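You operate a simulated robot arm through the tools that you are given. There is no shell and no other tool.

You run a simulated two-armed robot. Do the job below in one go: nothing can be reset, and whatever is moved stays where it is left.

TASK
Check the grey tester on bath three and put its result card in the card holder.
Fine: Switch it on, one blow once it shows READY. PASSED if it reads within 0.01 mg/L of the job card's target, else ADJUST, print facing out. Switch it off last. It stays in the cradle.

The check looks at the end state, three seconds after you hand in, the way a careful person would. Anything else that was tipped, shoved, dropped, spilled or broken makes it a failure.

THE ROBOT
Two 7-joint arms with two-finger parallel grippers on one trunk, on a base that drives. Base frame: it is fixed to the floor where the robot stands at the start and does not move with it; the origin is under the middle of the robot, x ahead of it, y to its left, z up. Readings come in m, rad, newtons and seconds.
The left shoulder is at the start at [0.07, 0.13, 1.18], the right one opposite. Places, roughly: bath three [-0.4, 0.7, 0.9]; slot of the card holder [0.4, 0.8, 0.8]. Payload 1.57 kg a hand.
The TCP of each hand is the grasp point between the finger pads, 0.03 m short of the fingertips. In the tool frame z runs along the fingers and y along their closing line. The gripper opens to 0.08 m. The fingers are 0.017 m wide and 0.012 m thick; the gripper's body (0.04 by 0.082 m) begins 0.08 m behind the TCP.
Orientation is that of the tool frame in the base frame, as a unit quaternion [w, x, y, z]. With the fingers straight down and closing along the base's y, the tool's x points along the base's -x, its y along +y and its z along -z.

THE INTERFACE
- The arms move only by the tool move_arm. It takes "left_moves", "right_moves" or both (then of equal length, played together; a hand with none holds still); each is a list of rows, each a list of 7 numbers: the shift along the tool's x, y, z in units of 30 mm (1.0 is 30 mm), then the turn, a rotation vector about the tool's x, y, z in units of 8 degrees (1.0 is 8 degrees), then the closure, from 0 (fully open) to 1 (shut). In form: [[x, y, z, wx, wy, wz, fingers], ...]. A call has 1 to 20 rows; each row shifts and turns the commanded pose from where the row before left it, along the tool's axes as they then stand. A call with a number of a shift or a turn outside -1 to 1 is refused whole. Each row takes 0.2 s and may step no farther than 0.05 m and 0.15 rad from the row before; otherwise, or with a gripper value out of range, the whole call is refused. A pose out of reach is approached as far as the arm can. The call stops where the force on the tool passes 90 N (or 10 N more than at its start, if that is more) or the arm is blocked; 0.2 s more then pass. The fingers move at their own pace (about 0.108 m/s each) and stop on an object; they squeeze with about 35 N. The grip force told is the motor's: it shows also when the fingers shut on nothing. Time passes only in rows, and 0.2 s behind the last, so rows that do not move let the fingers close. The reply holds the time, the measured pose of the TCP, the force on the tool along the base axes, the opening and the grip force, in the units named above and with some noise, with the torque about the TCP (base axes, N m) and any sound that the robot's microphone picked up.
- Cameras (640 x 400 px; columns grow to the right, rows downward): "scene" is now at [0.0973, 0.0754, 1.404]; the picture's right is [0.84, -0.54, 0.00], its down [-0.32, -0.51, -0.80] and it looks along [0.43, 0.67, -0.60] (base axes); focal length 214 px, centre (320, 200). "left" rides on the left gripper at [0.072, 0.007, -0.122] in its tool frame; the picture's right is [-0.09, 1.00, 0.00], its down [-0.84, -0.08, -0.54] and it looks along [-0.54, -0.05, 0.84] (tool axes); focal length 238 px, centre (320, 200). "right" rides on the right gripper at [0.072, -0.007, -0.122] in its tool frame; the picture's right is [0.09, 1.00, 0.00], its down [-0.84, 0.08, -0.54] and it looks along [-0.54, 0.05, 0.84] (tool axes); focal length 238 px, centre (320, 200). There is no depth. A picture from a camera that has moved, and an enlarged one, comes with that camera's place and axes in the base frame and with its lens.
- get_image(camera): a new picture of that camera. The clock stands still meanwhile.
- lift_body(by): slides the trunk up (or, below 0, down) by that many m; the arms and the scene camera ride with it, the base frame stays. It gives what a move gives, with no picture.
- base_move(legs): drives the robot by 1 to 6 legs, each [ahead, left, turn to the left] in m, m and rad, along the robot's own axes; the way and the turn of a leg run together, so that a leg with both is an arc; at most 1.5 m and 3.142 rad a leg. The arms and the cameras ride along, it lands a little off, and it stops where it bumps. It gives what a move gives.
- turn_head(pan, tilt): turns the head with the scene camera to pan (to the left, within 1.501 rad either way) and tilt (down, from -0.506 to 1.204), counted from straight ahead of the robot. It gives what a move gives.
- zoom(camera, box): a new picture of the part [left, top, right, bottom] of that camera's present view, enlarged. The clock stands still meanwhile.
- job_done(): hands the job in; it is judged then, once.

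Places have to be worked out from the pictures, the camera data and where the tool is seen. Open the grippers and draw the arms clear of the work before you hand the job in, unless the task says otherwise.

The tools are called as name(argument=value, ...) on one line, values as JSON. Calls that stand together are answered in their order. move_arm: Moves the arms, as the interface text tells. Its arguments: {"type":"object","properties":{"left_moves":{"type":"array","items":{"type":"array","items":{"type":"number"}}},"right_moves":{"type":"array","items":{"type":"array","items":{"type":"number"}}}},"required":[]} The other tools are called the same way: lift_body (by) slides the trunk up or down; base_move (legs) drives the base; turn_head (pan, tilt) turns the head that bears the scene camera; get_image (camera) takes a picture; zoom (camera, box) takes an enlarged picture of a part of a camera's view; job_done () hands the job in.

At the start:

```text
time_s: 0.0
left_eef_pos: [0.267, 0.35, 1.2571]
left_tool_rot: [0.0, 0.0, 1.0, 0.002]
left_contact_force: [0.8, 0.1, 0.1]
left_wrist_torque: [0.0, -0.03, -0.01]
left_grip_width: 0.0801
left_grasp_force: 0.0
right_eef_pos: [0.3249, 0.0471, 1.2097]
right_tool_rot: [0.002, -0.001, 1.0, 0.001]
right_contact_force: [0.3, 0.0, 0.6]
right_wrist_torque: [0.0, 0.0, 0.02]
right_grip_width: 0.0799
right_grasp_force: 0.1
trunk travel left (down, up): [-0.818, 0.122]
robot x, y, heading: [0.0013, 0.0001, -0.002]
head pan, tilt: [1.005, 0.646]
```

scene: 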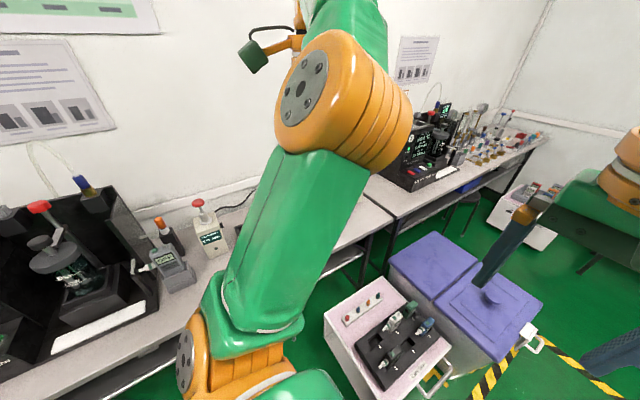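
right: 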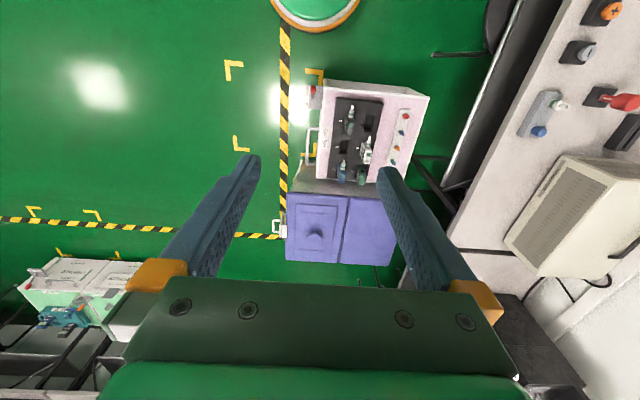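
left: 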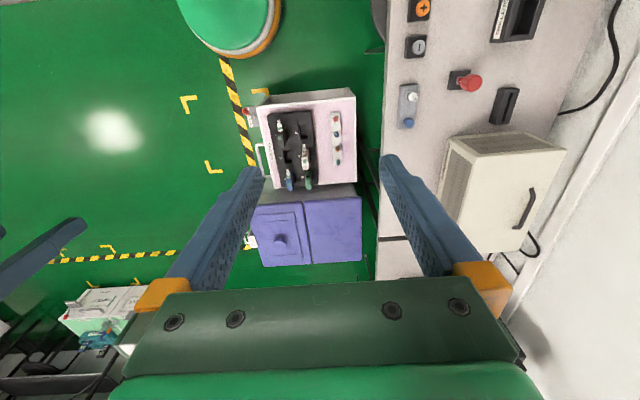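

The arm blocks a good part of the scene view; I start by turning the head to look around toward the bath and the bench.

turn_head(pan=1.5, tilt=0.6)

get_image(camera="scene")

```text
time_s: 0.9
left_eef_pos: [0.2674, 0.3505, 1.2563]
left_tool_rot: [0.0, 0.001, 1.0, 0.002]
left_contact_force: [0.4, -0.6, -0.9]
left_wrist_torque: [-0.01, -0.02, 0.0]
left_grip_width: 0.0799
left_grasp_force: 0.0
right_eef_pos: [0.325, 0.0476, 1.2095]
right_tool_rot: [0.002, 0.0, 1.0, 0.001]
right_contact_force: [-0.1, 0.4, -0.1]
right_wrist_torque: [-0.04, 0.01, 0.0]
right_grip_width: 0.0799
right_grasp_force: 0.0
trunk travel left (down, up): [-0.818, 0.122]
robot x, y, heading: [0.0016, -0.0023, 0.005]
head pan, tilt: [1.499, 0.6]
```

```text
taken
camera scene: at [0.0573, 0.09, 1.4079], right [1.0, -0.07, 0.0], down [-0.04, -0.56, -0.82], along [0.06, 0.82, -0.57], focal length 214 px, centre (320, 200)
```

scene: 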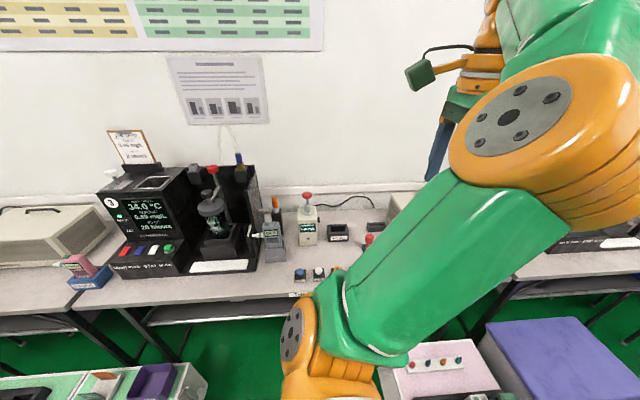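

Bath three (number 3) is visible with the job card, a tester in its cradle and other gear. I zoom in on these parts.

zoom(camera="scene", box=[90, 120, 190, 182])

zoom(camera="scene", box=[180, 150, 300, 225])

zoom(camera="scene", box=[250, 180, 410, 280])

zoom(camera="scene", box=[40, 180, 260, 318])

zoom(camera="scene", box=[130, 40, 290, 140])

```text
6.40 times, centred on (140, 151) of scene
camera zoom: at [0.0573, 0.09, 1.4079], right [1.0, -0.07, 0.0], down [-0.04, -0.56, -0.82], along [0.06, 0.82, -0.57], focal length 1373 px, centre (1472, 514)
```

zoom: 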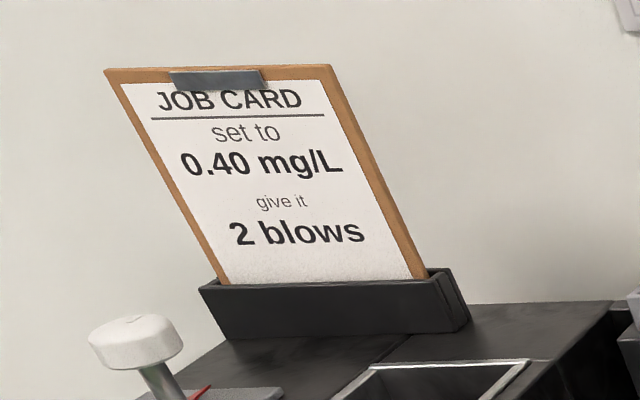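

```text
5.33 times, centred on (240, 188) of scene
camera zoom: at [0.0573, 0.09, 1.4079], right [1.0, -0.07, 0.0], down [-0.04, -0.56, -0.82], along [0.06, 0.82, -0.57], focal length 1144 px, centre (747, 267)
```

zoom: 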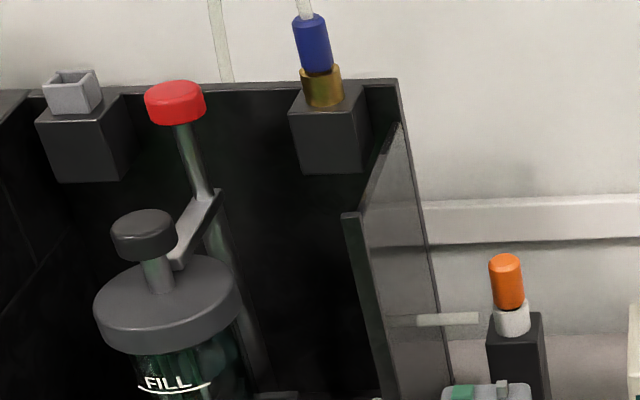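

```text
4.00 times, centred on (330, 230) of scene
camera zoom: at [0.0573, 0.09, 1.4079], right [1.0, -0.07, 0.0], down [-0.04, -0.56, -0.82], along [0.06, 0.82, -0.57], focal length 858 px, centre (280, 80)
```

zoom: 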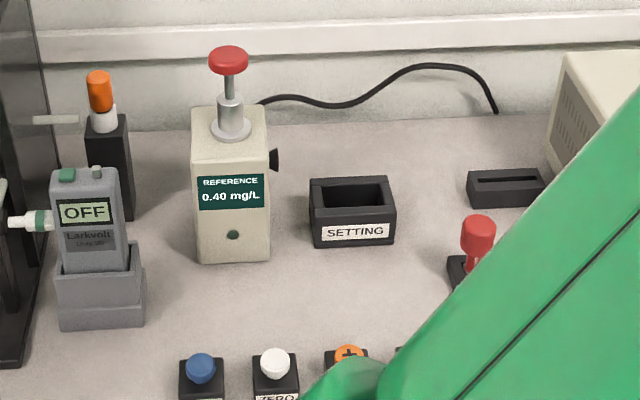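

```text
2.90 times, centred on (150, 249) of scene
camera zoom: at [0.0573, 0.09, 1.4079], right [1.0, -0.07, 0.0], down [-0.04, -0.56, -0.82], along [0.06, 0.82, -0.57], focal length 622 px, centre (813, 58)
```

zoom: 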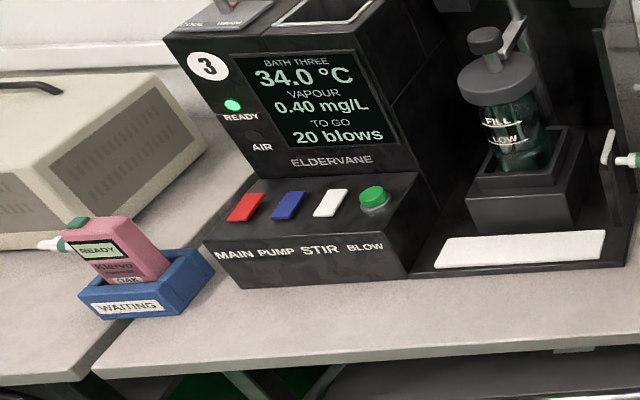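

```text
4.00 times, centred on (210, 90) of scene
camera zoom: at [0.0573, 0.09, 1.4079], right [1.0, -0.07, 0.0], down [-0.04, -0.56, -0.82], along [0.06, 0.82, -0.57], focal length 858 px, centre (760, 640)
```

zoom: 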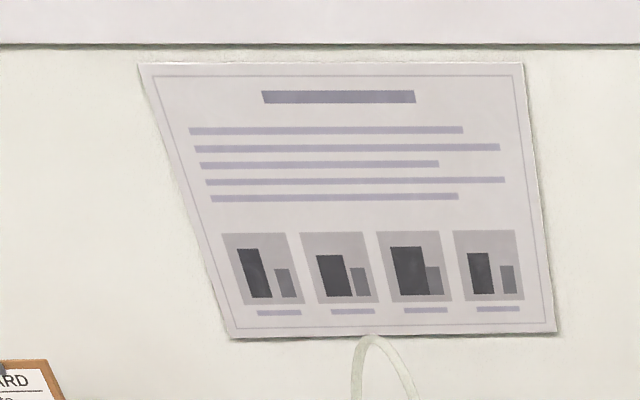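

The tester (Larkvolt, grey) sits in its cradle, off; the job card target is 0.40 mg/L. I look further around for the result cards and card holder.

turn_head(pan=0.5, tilt=0.8)

get_image(camera="scene")

get_image(camera="left")

zoom(camera="left", box=[360, 0, 600, 150])

zoom(camera="left", box=[240, 70, 400, 280])

```text
time_s: 2.2
left_eef_pos: [0.267, 0.3524, 1.2572]
left_tool_rot: [0.0, 0.001, 1.0, 0.002]
left_contact_force: [-0.2, -0.1, 0.3]
left_wrist_torque: [-0.04, 0.02, -0.02]
left_grip_width: 0.0797
left_grasp_force: 0.1
right_eef_pos: [0.3261, 0.047, 1.2091]
right_tool_rot: [0.001, -0.001, 1.0, 0.001]
right_contact_force: [0.0, -0.6, 0.5]
right_wrist_torque: [0.0, -0.04, 0.01]
right_grip_width: 0.0798
right_grasp_force: 0.1
trunk travel left (down, up): [-0.818, 0.122]
robot x, y, heading: [-0.0008, 0.0015, 0.002]
head pan, tilt: [0.499, 0.799]
```

```text
taken
camera scene: at [0.1217, 0.0407, 1.3911], right [0.48, -0.88, 0.0], down [-0.63, -0.34, -0.7], along [0.61, 0.33, -0.72], focal length 214 px, centre (320, 200)
```

scene: 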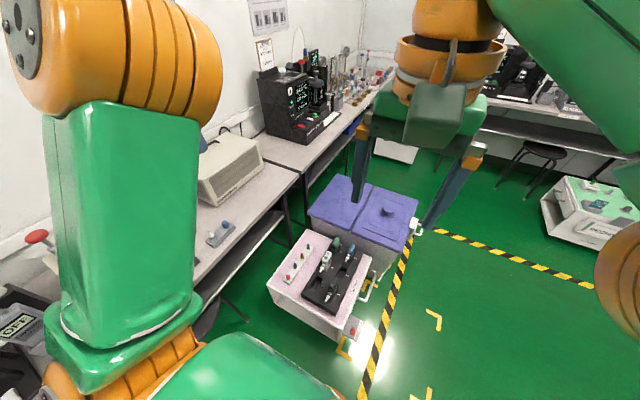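

```text
taken
camera left: at [0.1957, 0.3569, 1.3775], right [0.09, 1.0, 0.0], down [0.84, -0.08, 0.54], along [0.54, -0.05, -0.84], focal length 238 px, centre (320, 200)
```

left: 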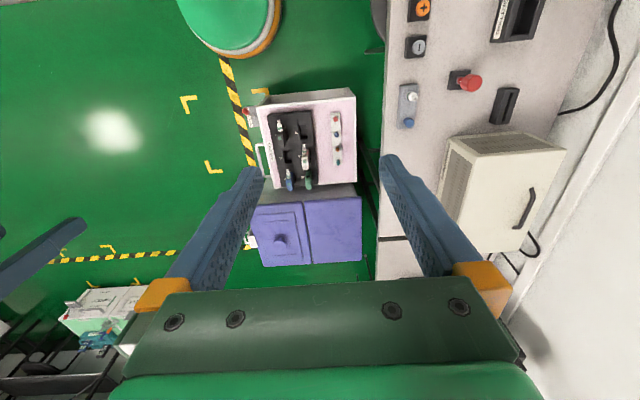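

```text
2.67 times, centred on (480, 75) of left
camera zoom: at [0.1957, 0.3569, 1.3775], right [0.09, 1.0, 0.0], down [0.84, -0.08, 0.54], along [0.54, -0.05, -0.84], focal length 636 px, centre (-107, 533)
```

zoom: 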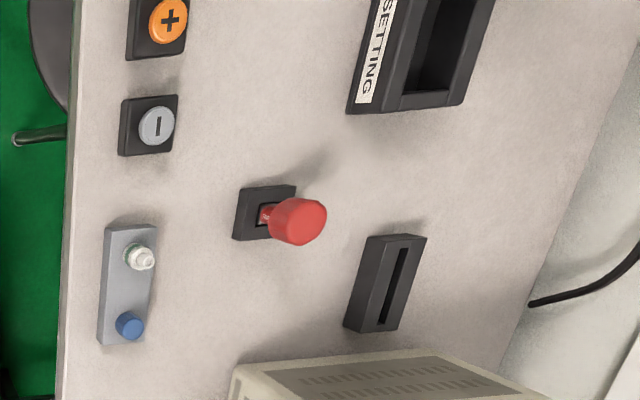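

```text
1.90 times, centred on (320, 175) of left
camera zoom: at [0.1957, 0.3569, 1.3775], right [0.09, 1.0, 0.0], down [0.84, -0.08, 0.54], along [0.54, -0.05, -0.84], focal length 454 px, centre (320, 248)
```

zoom: 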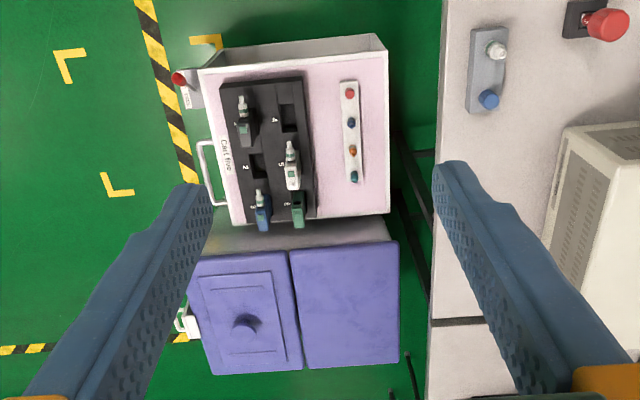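

No cards yet. In the earlier pan there was a cart at the lower left; I look there, and to the other side.

turn_head(pan=1.5, tilt=1.1)

get_image(camera="scene")

turn_head(pan=-0.5, tilt=0.5)

get_image(camera="scene")

turn_head(pan=-1.5, tilt=0.5)

get_image(camera="scene")

```text
time_s: 3.5
left_eef_pos: [0.2666, 0.3492, 1.2564]
left_tool_rot: [0.001, 0.001, 1.0, 0.001]
left_contact_force: [-0.1, 0.4, 0.8]
left_wrist_torque: [-0.01, -0.02, 0.01]
left_grip_width: 0.08
left_grasp_force: 0.1
right_eef_pos: [0.3245, 0.0478, 1.209]
right_tool_rot: [0.001, 0.0, 1.0, 0.001]
right_contact_force: [-0.6, 0.0, -0.7]
right_wrist_torque: [-0.01, -0.02, 0.01]
right_grip_width: 0.08
right_grasp_force: 0.1
trunk travel left (down, up): [-0.818, 0.122]
robot x, y, heading: [0.0018, -0.0002, 0.0]
head pan, tilt: [1.499, 1.1]
```

```text
taken
camera scene: at [0.0555, 0.0649, 1.3693], right [1.0, -0.07, 0.0], down [-0.06, -0.89, -0.45], along [0.03, 0.45, -0.89], focal length 214 px, centre (320, 200)
```

scene: 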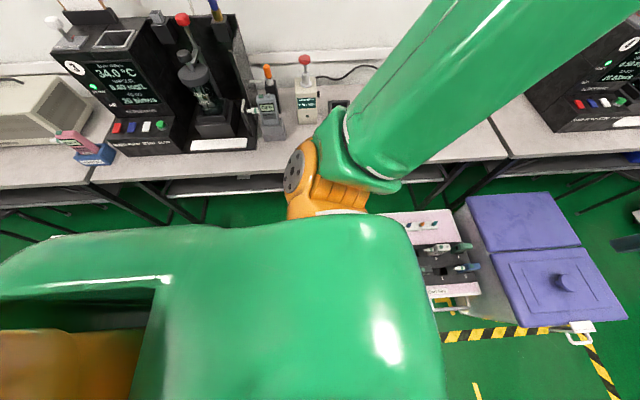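

```text
time_s: 5.4
left_eef_pos: [0.2683, 0.3509, 1.257]
left_tool_rot: [0.001, 0.001, 1.0, 0.002]
left_contact_force: [-0.1, -0.4, 0.7]
left_wrist_torque: [-0.02, 0.03, 0.02]
left_grip_width: 0.0801
left_grasp_force: 0.1
right_eef_pos: [0.3249, 0.0469, 1.2103]
right_tool_rot: [0.001, 0.0, 1.0, 0.0]
right_contact_force: [-0.3, 0.4, -0.4]
right_wrist_torque: [-0.03, 0.0, 0.01]
right_grip_width: 0.08
right_grasp_force: 0.0
trunk travel left (down, up): [-0.818, 0.122]
robot x, y, heading: [0.0008, -0.0006, 0.0]
head pan, tilt: [-0.499, 0.499]
```

```text
taken
camera scene: at [0.1308, -0.0415, 1.417], right [-0.48, -0.88, 0.0], down [-0.42, 0.23, -0.88], along [0.77, -0.42, -0.48], focal length 214 px, centre (320, 200)
```

scene: 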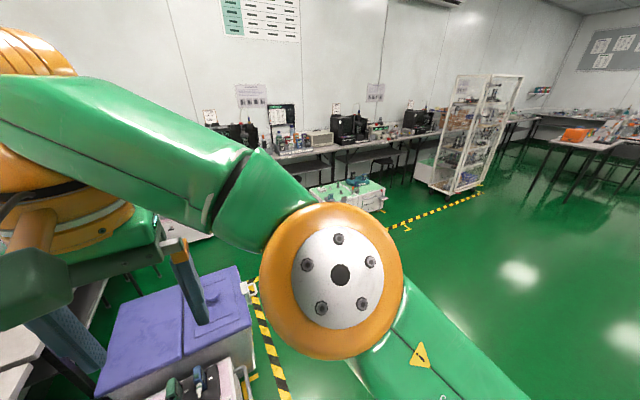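

```text
time_s: 6.7
left_eef_pos: [0.2669, 0.3508, 1.2559]
left_tool_rot: [0.0, 0.001, 1.0, 0.001]
left_contact_force: [0.0, 0.0, -1.5]
left_wrist_torque: [0.0, 0.0, 0.02]
left_grip_width: 0.0799
left_grasp_force: 0.0
right_eef_pos: [0.3257, 0.0477, 1.2105]
right_tool_rot: [0.001, 0.0, 1.0, 0.001]
right_contact_force: [1.0, -0.4, -1.2]
right_wrist_torque: [-0.01, 0.01, -0.02]
right_grip_width: 0.0802
right_grasp_force: 0.1
trunk travel left (down, up): [-0.818, 0.122]
robot x, y, heading: [-0.0005, 0.0021, -0.002]
head pan, tilt: [-1.499, 0.499]
```

```text
taken
camera scene: at [0.0575, -0.0888, 1.417], right [-1.0, -0.07, 0.0], down [-0.03, 0.48, -0.88], along [0.06, -0.88, -0.48], focal length 214 px, centre (320, 200)
```

scene: 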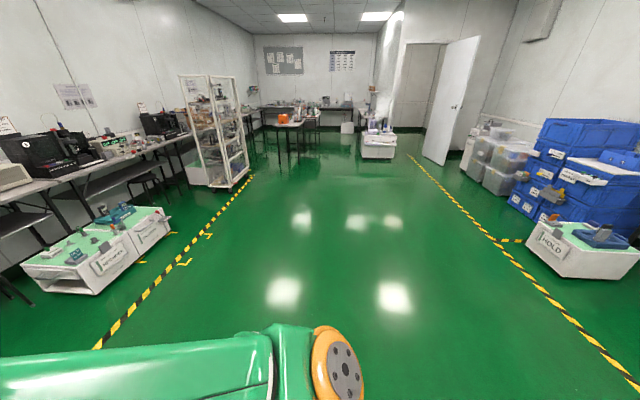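

The cards aren't seen yet; a cart lies to the left-rear beside bath three. I turn the base a bit left so the head can look further round.

base_move(legs=[[0, 0, 0.7]])

turn_head(pan=1.5, tilt=0.7)

get_image(camera="scene")

get_image(camera="left")

```text
time_s: 8.9
left_eef_pos: [-0.0227, 0.4395, 1.257]
left_tool_rot: [0.0, -0.343, 0.939, 0.001]
left_contact_force: [-0.1, 0.2, 0.6]
left_wrist_torque: [0.01, 0.06, -0.01]
left_grip_width: 0.0801
left_grasp_force: 0.1
right_eef_pos: [0.2178, 0.2459, 1.2084]
right_tool_rot: [0.0, -0.345, 0.939, 0.001]
right_contact_force: [-0.8, -0.9, -0.2]
right_wrist_torque: [0.02, 0.03, 0.01]
right_grip_width: 0.0797
right_grasp_force: 0.1
trunk travel left (down, up): [-0.818, 0.122]
robot x, y, heading: [-0.0003, 0.0007, 0.706]
head pan, tilt: [-1.499, 0.499]
```

```text
time_s: 11.6
left_eef_pos: [-0.0232, 0.4394, 1.257]
left_tool_rot: [0.0, -0.343, 0.939, 0.001]
left_contact_force: [-0.1, 0.2, 0.2]
left_wrist_torque: [0.01, -0.01, -0.02]
left_grip_width: 0.08
left_grasp_force: 0.1
right_eef_pos: [0.2168, 0.2461, 1.2096]
right_tool_rot: [0.0, -0.344, 0.939, 0.001]
right_contact_force: [0.4, -1.0, -0.1]
right_wrist_torque: [-0.01, 0.01, 0.01]
right_grip_width: 0.0799
right_grasp_force: 0.1
trunk travel left (down, up): [-0.818, 0.122]
robot x, y, heading: [-0.0033, -0.0, 0.704]
head pan, tilt: [1.499, 0.7]
```

```text
taken
camera scene: at [-0.0113, 0.103, 1.3993], right [0.81, 0.59, 0.0], down [0.38, -0.52, -0.76], along [-0.45, 0.62, -0.64], focal length 214 px, centre (320, 200)
```

scene: 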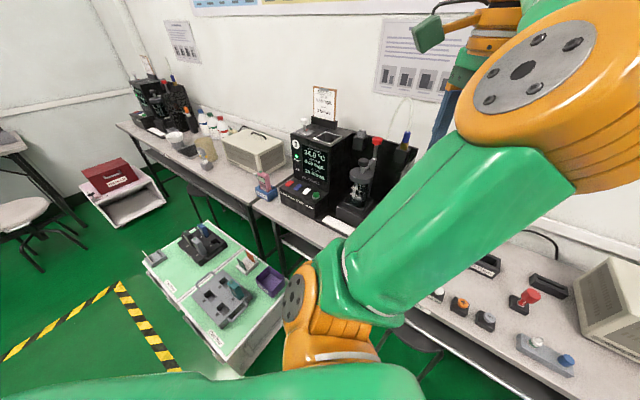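

```text
taken
camera left: at [-0.082, 0.3984, 1.3775], right [-0.57, 0.82, 0.0], down [0.69, 0.48, 0.54], along [0.44, 0.31, -0.84], focal length 238 px, centre (320, 200)
```

left: 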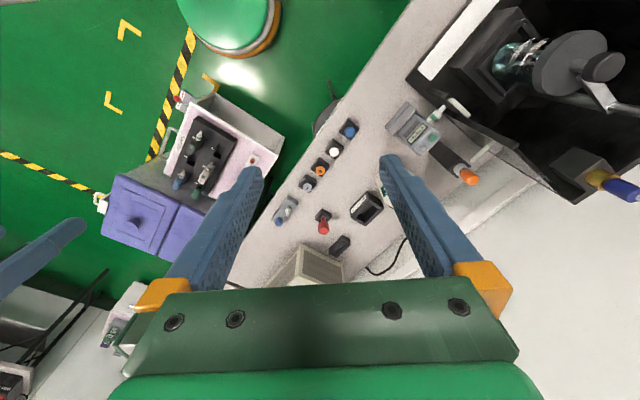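

There is a cart left-behind with trays; I zoom in on it for the cards.

zoom(camera="scene", box=[130, 210, 310, 370])

zoom(camera="scene", box=[240, 80, 440, 240])

zoom(camera="left", box=[260, 80, 540, 260])

```text
2.50 times, centred on (220, 290) of scene
camera zoom: at [-0.0113, 0.103, 1.3993], right [0.81, 0.59, 0.0], down [0.38, -0.52, -0.76], along [-0.45, 0.62, -0.64], focal length 536 px, centre (570, -25)
```

zoom: 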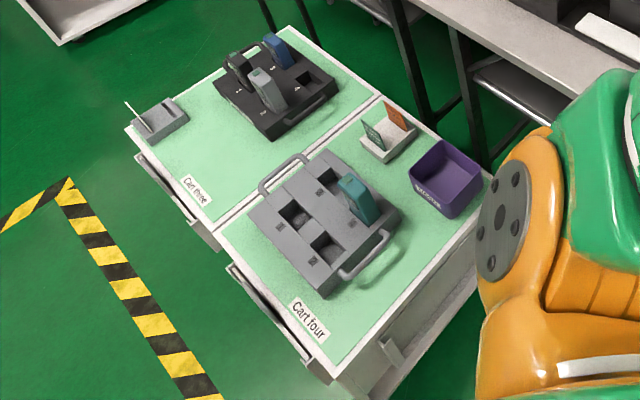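

```text
2.50 times, centred on (340, 160) of scene
camera zoom: at [-0.0113, 0.103, 1.3993], right [0.81, 0.59, 0.0], down [0.38, -0.52, -0.76], along [-0.45, 0.62, -0.64], focal length 536 px, centre (270, 300)
```

zoom: 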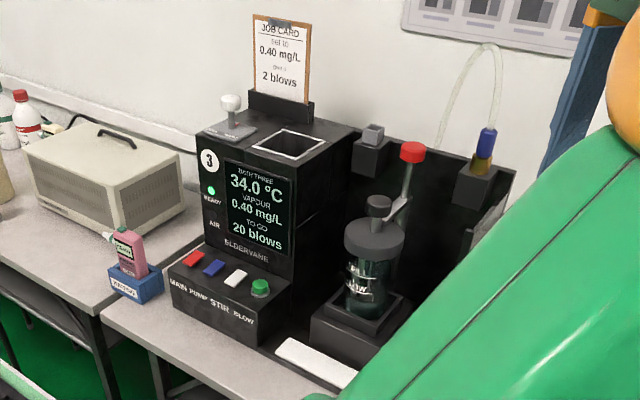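

```text
2.22 times, centred on (400, 170) of left
camera zoom: at [-0.082, 0.3984, 1.3775], right [-0.57, 0.82, 0.0], down [0.69, 0.48, 0.54], along [0.44, 0.31, -0.84], focal length 530 px, centre (142, 267)
```

zoom: 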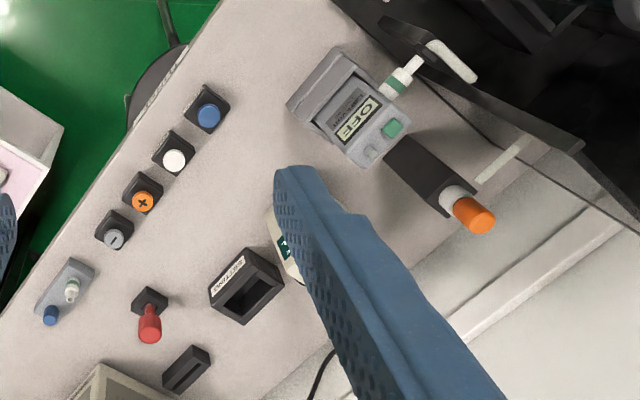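

The card rack with two cards (one orange, one green) is on Cart four. I turn to face the bench so both arms and the head have good views.

base_move(legs=[[0, 0, 0.866]])

turn_head(pan=0.0, tilt=0.6)

get_image(camera="scene")

get_image(camera="left")

get_image(camera="right")

```text
time_s: 14.2
left_eef_pos: [-0.3511, 0.2661, 1.2562]
left_tool_rot: [0.002, 0.708, -0.707, -0.002]
left_contact_force: [0.4, 0.2, -0.3]
left_wrist_torque: [0.0, 0.0, 0.0]
left_grip_width: 0.08
left_grasp_force: 0.0
right_eef_pos: [-0.048, 0.3245, 1.2097]
right_tool_rot: [0.0, 0.708, -0.706, -0.002]
right_contact_force: [-0.2, 0.0, -0.3]
right_wrist_torque: [0.01, -0.01, -0.05]
right_grip_width: 0.08
right_grasp_force: 0.1
trunk travel left (down, up): [-0.818, 0.122]
robot x, y, heading: [0.0008, -0.002, 1.578]
head pan, tilt: [1.499, 0.7]
```

```text
time_s: 15.8
left_eef_pos: [-0.3519, 0.2655, 1.2565]
left_tool_rot: [0.002, 0.708, -0.706, -0.001]
left_contact_force: [0.2, -0.1, -0.5]
left_wrist_torque: [0.02, 0.0, 0.02]
left_grip_width: 0.0803
left_grasp_force: 0.1
right_eef_pos: [-0.0481, 0.3235, 1.2099]
right_tool_rot: [0.0, 0.709, -0.705, -0.002]
right_contact_force: [-0.1, -0.1, -1.1]
right_wrist_torque: [0.01, 0.0, 0.01]
right_grip_width: 0.0799
right_grasp_force: 0.1
trunk travel left (down, up): [-0.818, 0.122]
robot x, y, heading: [-0.0014, -0.0022, 1.573]
head pan, tilt: [0.0, 0.6]
```

```text
taken
camera scene: at [-0.0002, 0.1404, 1.4079], right [1.0, 0.01, 0.0], down [0.0, -0.57, -0.82], along [0.0, 0.82, -0.57], focal length 214 px, centre (320, 200)
```

scene: 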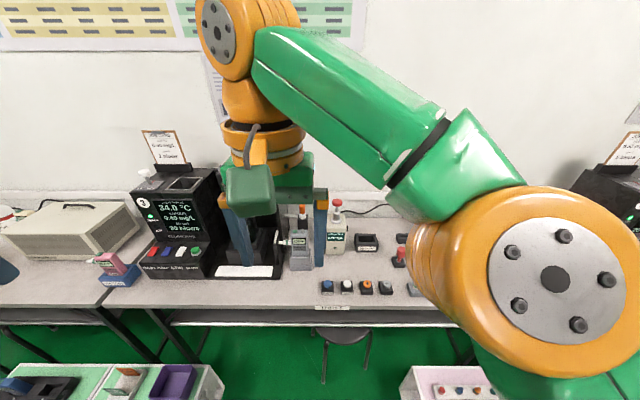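

```text
taken
camera left: at [-0.3575, 0.1934, 1.3774], right [-1.0, 0.09, 0.0], down [0.08, 0.84, 0.54], along [0.05, 0.54, -0.84], focal length 238 px, centre (320, 200)
```

left: 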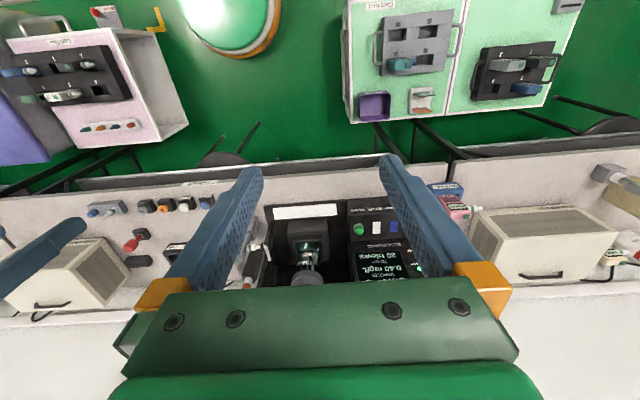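

```text
taken
camera right: at [-0.0415, 0.2527, 1.3317], right [-1.0, -0.1, 0.0], down [-0.08, 0.84, 0.54], along [-0.05, 0.54, -0.84], focal length 238 px, centre (320, 200)
```

right: 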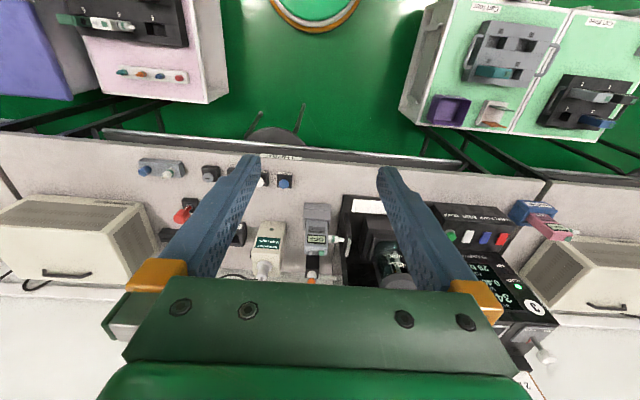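

Both wrist cameras see the bench upside-down from this side. I zoom on the card rack, the tester and the button row.

zoom(camera="left", box=[340, 50, 500, 150])

zoom(camera="scene", box=[80, 340, 200, 400])

zoom(camera="right", box=[230, 180, 390, 290])

zoom(camera="scene", box=[260, 190, 440, 320])

```text
4.00 times, centred on (420, 100) of left
camera zoom: at [-0.3575, 0.1934, 1.3774], right [-1.0, 0.09, 0.0], down [0.08, 0.84, 0.54], along [0.05, 0.54, -0.84], focal length 953 px, centre (-80, 600)
```

zoom: 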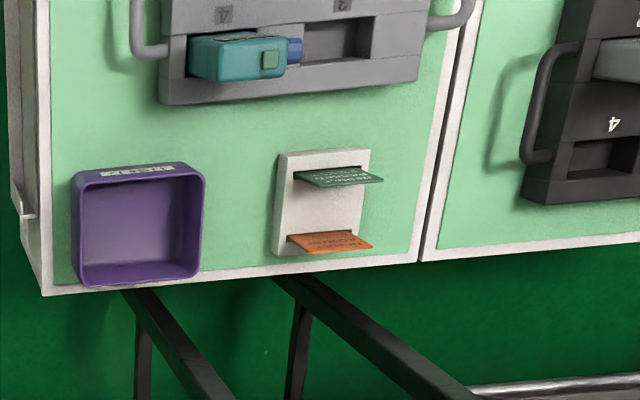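

```text
5.33 times, centred on (140, 370) of scene
camera zoom: at [-0.0002, 0.1404, 1.4079], right [1.0, 0.01, 0.0], down [0.0, -0.57, -0.82], along [0.0, 0.82, -0.57], focal length 1144 px, centre (1280, -707)
```

zoom: 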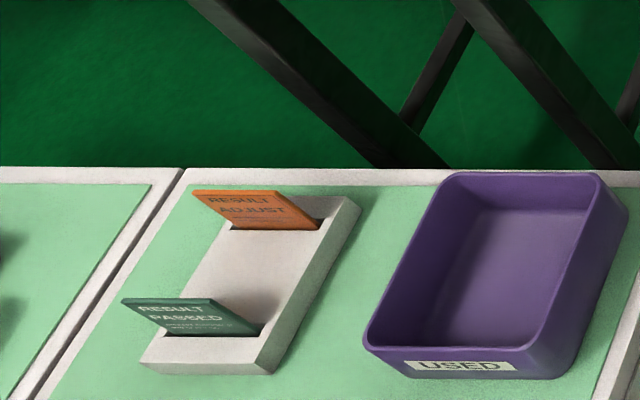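

```text
3.64 times, centred on (310, 235) of right
camera zoom: at [-0.0415, 0.2527, 1.3317], right [-1.0, -0.1, 0.0], down [-0.08, 0.84, 0.54], along [-0.05, 0.54, -0.84], focal length 867 px, centre (356, 73)
```

zoom: 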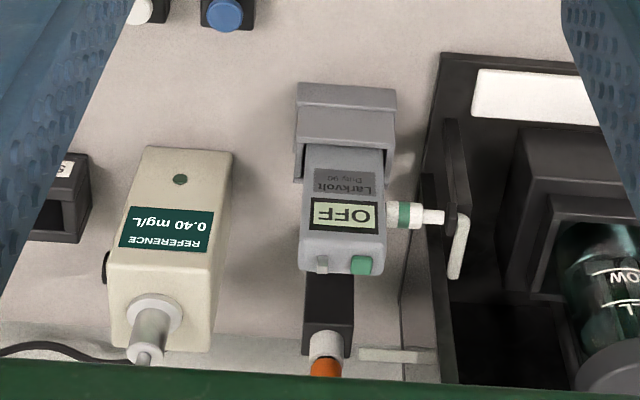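

```text
3.08 times, centred on (350, 255) of scene
camera zoom: at [-0.0002, 0.1404, 1.4079], right [1.0, 0.01, 0.0], down [0.0, -0.57, -0.82], along [0.0, 0.82, -0.57], focal length 660 px, centre (228, 31)
```

zoom: 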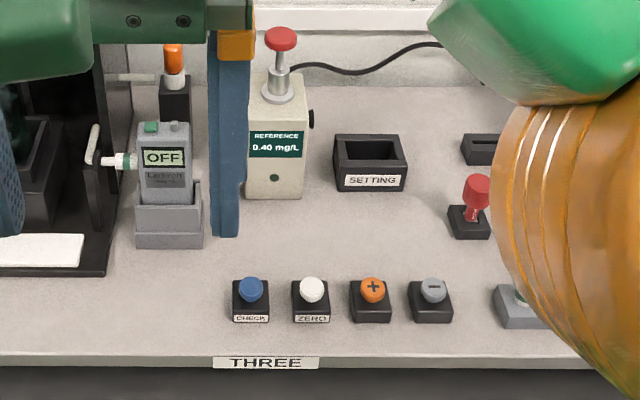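

The tester's green button I place at about (-0.085, 0.68, 0.905); the mouthpiece is plugged into the bath's side panel, cards: green PASSED, orange ADJUST at about (-0.76, 0.385/0.445, 0.39). I test the right arm's reach by moving forward high above the tester and closing the fingers.

move_arm(right_moves=[[-1, 0, 0, 0, 0, 0, 1], [-1, 0, 0, 0, 0, 0, 1], [-1, 0, 0, 0, 0, 0, 1], [-1, 0, 0, 0, 0, 0, 1], [-1, 0, 0, 0, 0, 0, 1], [-1, 0, 0, 0, 0, 0, 1], [-1, 0, 0, 0, 0, 0, 1], [-1, 0, 0, 0, 0, 0, 1], [-1, 0, 0, 0, 0, 0, 1]])

get_image(camera="scene")

get_image(camera="right")

```text
time_s: 17.8
left_eef_pos: [-0.352, 0.2654, 1.2576]
left_tool_rot: [0.002, 0.708, -0.706, -0.001]
left_contact_force: [0.6, 0.4, 0.0]
left_wrist_torque: [0.03, 0.02, -0.03]
left_grip_width: 0.0802
left_grasp_force: 0.0
right_eef_pos: [-0.0104, 0.3921, 1.1669]
right_tool_rot: [0.0, 0.708, -0.706, 0.0]
right_contact_force: [-0.9, -0.1, 0.7]
right_wrist_torque: [-0.01, 0.04, 0.0]
right_grip_width: 0.0
right_grasp_force: 20.9
right hand out of reach, approached as far as the arm can: row 1, 2, 3, 4, 5, 6, 7, 8, 9
trunk travel left (down, up): [-0.818, 0.122]
robot x, y, heading: [0.0013, 0.0002, 1.574]
head pan, tilt: [0.0, 0.6]
```

```text
taken
camera scene: at [0.0, 0.1407, 1.4079], right [1.0, 0.0, 0.0], down [0.0, -0.57, -0.82], along [0.0, 0.82, -0.57], focal length 214 px, centre (320, 200)
```

scene: 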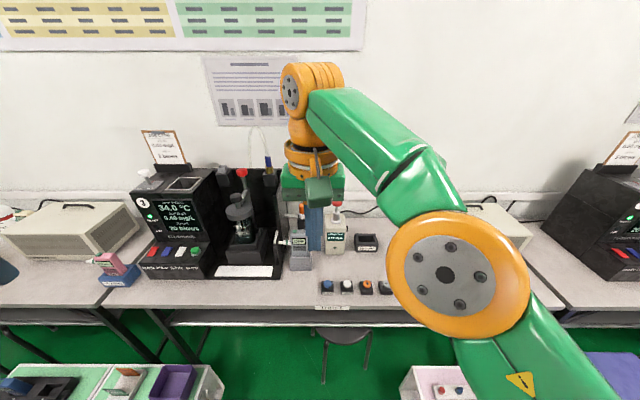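

```text
taken
camera right: at [-0.0034, 0.3195, 1.289], right [-1.0, -0.1, 0.0], down [-0.08, 0.84, 0.54], along [-0.05, 0.54, -0.84], focal length 238 px, centre (320, 200)
```

right: 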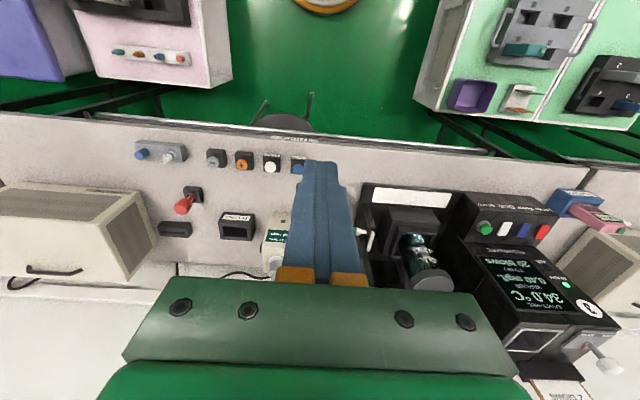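

The hand was stopped by reach at this height with tool down (wrist well above the shoulder). I lower the hand to see whether forward reach improves.

move_arm(right_moves=[[0, 0, 1, 0, 0, 0, 1], [0, 0, 1, 0, 0, 0, 1], [0, 0, 1, 0, 0, 0, 1], [0, 0, 1, 0, 0, 0, 1], [0, 0, 1, 0, 0, 0, 1]])

```text
time_s: 19.0
left_eef_pos: [-0.3512, 0.2655, 1.2562]
left_tool_rot: [0.002, 0.708, -0.706, -0.002]
left_contact_force: [0.5, 0.8, -0.6]
left_wrist_torque: [-0.01, 0.03, -0.04]
left_grip_width: 0.08
left_grasp_force: 0.1
right_eef_pos: [-0.0107, 0.3927, 1.0176]
right_tool_rot: [0.0, 0.708, -0.706, -0.002]
right_contact_force: [-0.4, -0.3, 0.4]
right_wrist_torque: [0.01, 0.01, 0.0]
right_grip_width: 0.0
right_grasp_force: 21.7
trunk travel left (down, up): [-0.818, 0.122]
robot x, y, heading: [-0.0007, 0.0025, 1.575]
head pan, tilt: [0.0, 0.6]
```

The commanded pose restarts from the real one, good. Now forward at this lower height.

move_arm(right_moves=[[-1, 0, 0, 0, 0, 0, 1], [-1, 0, 0, 0, 0, 0, 1], [-1, 0, 0, 0, 0, 0, 1], [-1, 0, 0, 0, 0, 0, 1], [-1, 0, 0, 0, 0, 0, 1], [-1, 0, 0, 0, 0, 0, 1]])

get_image(camera="scene")

```text
time_s: 20.4
left_eef_pos: [-0.352, 0.2654, 1.2559]
left_tool_rot: [0.001, 0.708, -0.707, -0.001]
left_contact_force: [0.4, -0.2, -0.3]
left_wrist_torque: [-0.01, 0.03, -0.02]
left_grip_width: 0.08
left_grasp_force: 0.0
right_eef_pos: [0.0102, 0.4535, 1.0154]
right_tool_rot: [0.0, 0.709, -0.706, -0.001]
right_contact_force: [-0.5, 0.5, -0.3]
right_wrist_torque: [-0.02, -0.03, 0.0]
right_grip_width: 0.0
right_grasp_force: 21.9
right hand out of reach, approached as far as the arm can: row 2, 3, 4, 5, 6
trunk travel left (down, up): [-0.818, 0.122]
robot x, y, heading: [0.0007, 0.0008, 1.571]
head pan, tilt: [0.0, 0.6]
```

```text
taken
camera scene: at [0.0005, 0.1405, 1.4079], right [1.0, 0.0, 0.0], down [0.0, -0.57, -0.82], along [0.0, 0.82, -0.57], focal length 214 px, centre (320, 200)
```

scene: 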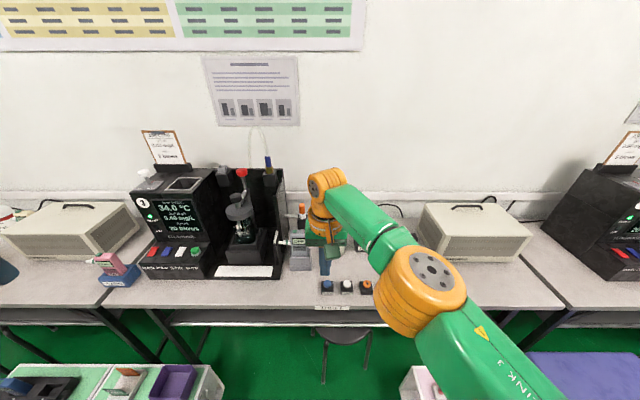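

The arms reach only about 0.40 m shoulder-to-wrist, so the base must come closer to each spot. I look down to map the stool, carts and bench front around the base.

turn_head(pan=0.3, tilt=1.1)

get_image(camera="scene")

turn_head(pan=1.2, tilt=0.9)

get_image(camera="scene")

turn_head(pan=-0.9, tilt=0.9)

get_image(camera="scene")

```text
time_s: 21.3
left_eef_pos: [-0.3518, 0.2653, 1.2567]
left_tool_rot: [0.001, 0.708, -0.706, -0.001]
left_contact_force: [-0.5, 0.4, -0.3]
left_wrist_torque: [-0.02, -0.02, -0.01]
left_grip_width: 0.0797
left_grasp_force: 0.1
right_eef_pos: [0.0084, 0.4549, 1.0152]
right_tool_rot: [0.001, 0.708, -0.706, -0.001]
right_contact_force: [0.3, -0.1, -0.4]
right_wrist_torque: [-0.02, -0.04, 0.02]
right_grip_width: 0.0002
right_grasp_force: 21.3
trunk travel left (down, up): [-0.818, 0.122]
robot x, y, heading: [-0.001, -0.0025, 1.577]
head pan, tilt: [0.3, 1.1]
```

```text
taken
camera scene: at [-0.0185, 0.1123, 1.3694], right [0.95, 0.3, 0.0], down [0.27, -0.85, -0.45], along [-0.14, 0.43, -0.89], focal length 214 px, centre (320, 200)
```

scene: 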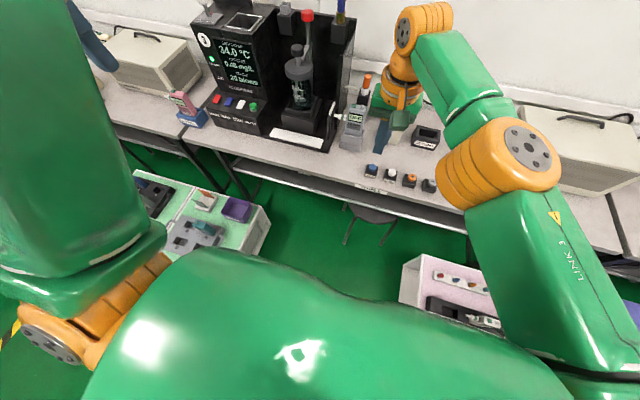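

```text
time_s: 22.5
left_eef_pos: [-0.3513, 0.265, 1.2557]
left_tool_rot: [0.001, 0.708, -0.706, -0.002]
left_contact_force: [0.0, -0.5, 0.2]
left_wrist_torque: [0.01, 0.0, -0.01]
left_grip_width: 0.0801
left_grasp_force: 0.1
right_eef_pos: [0.0092, 0.4544, 1.0155]
right_tool_rot: [0.0, 0.709, -0.706, -0.001]
right_contact_force: [0.9, 0.3, 0.3]
right_wrist_torque: [0.01, 0.02, 0.0]
right_grip_width: 0.0001
right_grasp_force: 21.7
trunk travel left (down, up): [-0.818, 0.122]
robot x, y, heading: [0.003, -0.0015, 1.58]
head pan, tilt: [1.201, 0.901]
```

```text
taken
camera scene: at [-0.07, 0.0791, 1.3831], right [0.36, 0.93, 0.0], down [0.73, -0.28, -0.62], along [-0.58, 0.22, -0.78], focal length 214 px, centre (320, 200)
```

scene: 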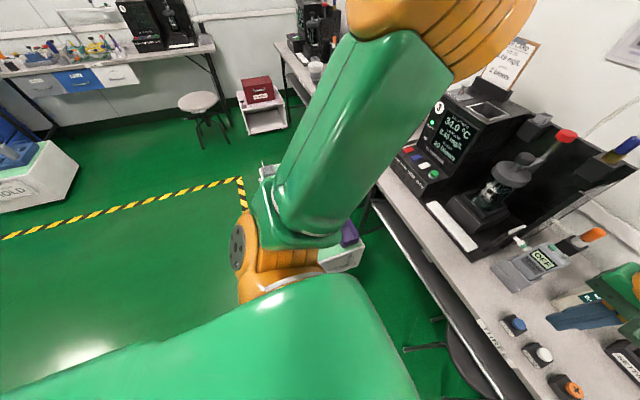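

```text
time_s: 24.5
left_eef_pos: [-0.3519, 0.2654, 1.2564]
left_tool_rot: [0.002, 0.707, -0.707, -0.001]
left_contact_force: [-0.1, -0.4, -0.3]
left_wrist_torque: [-0.02, -0.02, -0.01]
left_grip_width: 0.08
left_grasp_force: 0.1
right_eef_pos: [0.009, 0.4536, 1.0154]
right_tool_rot: [-0.001, 0.708, -0.706, -0.001]
right_contact_force: [0.7, 0.4, -0.4]
right_wrist_torque: [0.0, -0.01, 0.01]
right_grip_width: 0.0003
right_grasp_force: 21.2
trunk travel left (down, up): [-0.818, 0.122]
robot x, y, heading: [0.0011, -0.0015, 1.574]
head pan, tilt: [-0.901, 0.901]
```

```text
taken
camera scene: at [0.0593, 0.0993, 1.3831], right [0.63, -0.78, 0.0], down [-0.61, -0.49, -0.62], along [0.48, 0.39, -0.78], focal length 214 px, centre (320, 200)
```

scene: 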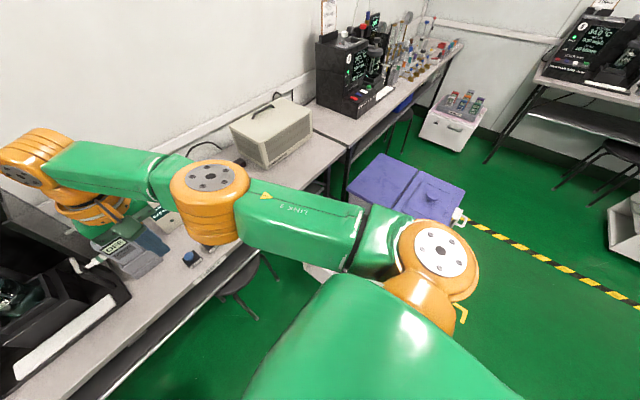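

Map so far: stool feet at about (0.02, 0.51) and (0.25, 0.58), Cart four x -0.88..-0.47, Cart five x > 0.385, bench edge y ≈ 0.5. I pull the right hand up and back, then drive to stand in front of bath three and the tester.

move_arm(right_moves=[[0.5, 0, -1, 0, 0, 0, 1], [0.7, 0, -1, 0, 0, 0, 1], [0.8, 0, -1, 0, 0, 0, 1], [1, 0, -1, 0, 0, 0, 1], [1, 0, -1, 0, 0, 0, 1], [1, 0, -0.5, 0, 0, 0, 1]])

base_move(legs=[[0.2, 0.2, 0]])

turn_head(pan=0.0, tilt=0.8)

get_image(camera="scene")

get_image(camera="right")

get_image(camera="left")

```text
time_s: 25.9
left_eef_pos: [-0.352, 0.2629, 1.2577]
left_tool_rot: [0.001, 0.708, -0.706, -0.002]
left_contact_force: [0.1, 0.3, -0.1]
left_wrist_torque: [0.0, -0.02, -0.02]
left_grip_width: 0.08
left_grasp_force: 0.1
right_eef_pos: [0.0103, 0.3009, 1.1798]
right_tool_rot: [0.0, 0.708, -0.706, -0.001]
right_contact_force: [-1.0, -0.4, -1.3]
right_wrist_torque: [0.02, 0.01, 0.02]
right_grip_width: 0.0
right_grasp_force: 21.0
trunk travel left (down, up): [-0.818, 0.122]
robot x, y, heading: [-0.0004, 0.0004, 1.574]
head pan, tilt: [-0.901, 0.901]
```

```text
time_s: 27.9
left_eef_pos: [-0.5479, 0.4614, 1.2581]
left_tool_rot: [0.001, 0.709, -0.705, -0.002]
left_contact_force: [0.4, 0.2, 0.4]
left_wrist_torque: [0.02, 0.01, 0.02]
left_grip_width: 0.0803
left_grasp_force: 0.1
right_eef_pos: [-0.1869, 0.4995, 1.1799]
right_tool_rot: [0.0, 0.709, -0.705, -0.002]
right_contact_force: [-0.4, -0.6, 0.2]
right_wrist_torque: [0.01, 0.01, 0.0]
right_grip_width: 0.0
right_grasp_force: 21.7
trunk travel left (down, up): [-0.818, 0.122]
robot x, y, heading: [-0.1995, 0.2018, 1.575]
head pan, tilt: [-0.901, 0.901]
```

```text
time_s: 29.1
left_eef_pos: [-0.5494, 0.4654, 1.2563]
left_tool_rot: [0.001, 0.709, -0.706, -0.002]
left_contact_force: [0.3, 0.0, 1.0]
left_wrist_torque: [-0.04, -0.01, 0.01]
left_grip_width: 0.08
left_grasp_force: 0.0
right_eef_pos: [-0.1884, 0.502, 1.1791]
right_tool_rot: [0.001, 0.708, -0.706, -0.002]
right_contact_force: [0.1, -0.4, 0.0]
right_wrist_torque: [-0.03, 0.01, 0.04]
right_grip_width: 0.0001
right_grasp_force: 21.7
trunk travel left (down, up): [-0.818, 0.122]
robot x, y, heading: [-0.1988, 0.197, 1.571]
head pan, tilt: [0.0, 0.799]
```

```text
taken
camera scene: at [-0.198, 0.3314, 1.3911], right [1.0, 0.01, 0.0], down [0.0, -0.72, -0.7], along [0.0, 0.7, -0.72], focal length 214 px, centre (320, 200)
```

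scene: 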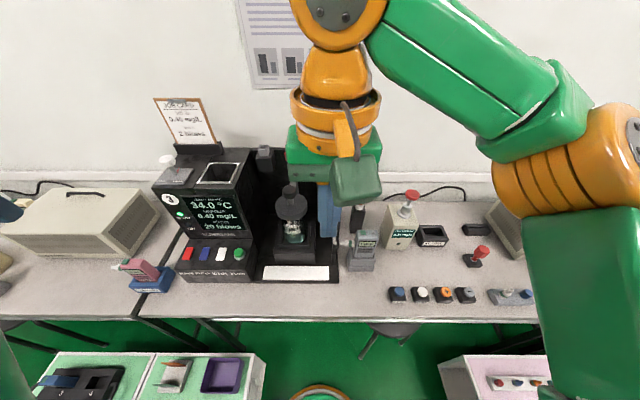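

```text
taken
camera right: at [-0.1807, 0.4297, 1.3016], right [-1.0, -0.1, 0.0], down [-0.08, 0.84, 0.54], along [-0.06, 0.54, -0.84], focal length 238 px, centre (320, 200)
```

right: 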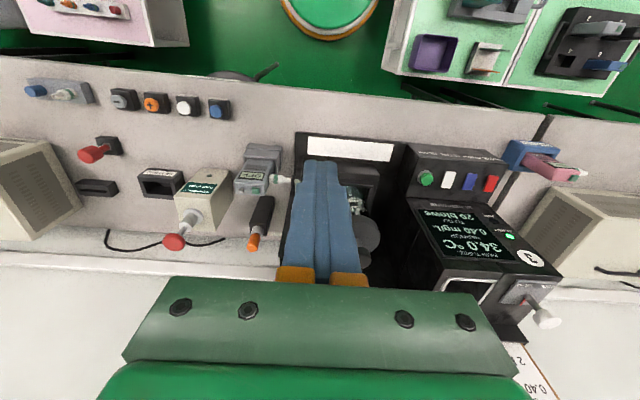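

```text
taken
camera left: at [-0.5556, 0.3915, 1.3776], right [-1.0, 0.09, 0.0], down [0.08, 0.84, 0.54], along [0.04, 0.54, -0.84], focal length 238 px, centre (320, 200)
```

left: 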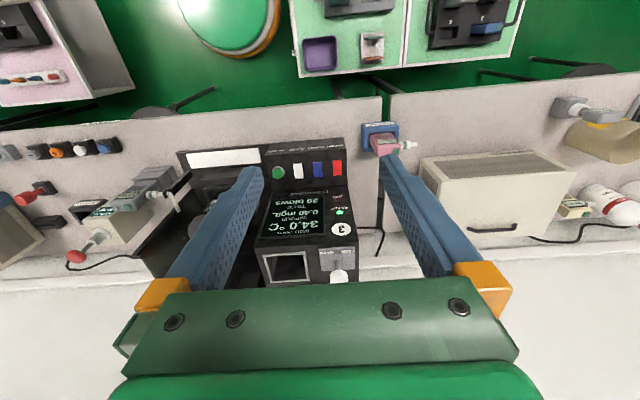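

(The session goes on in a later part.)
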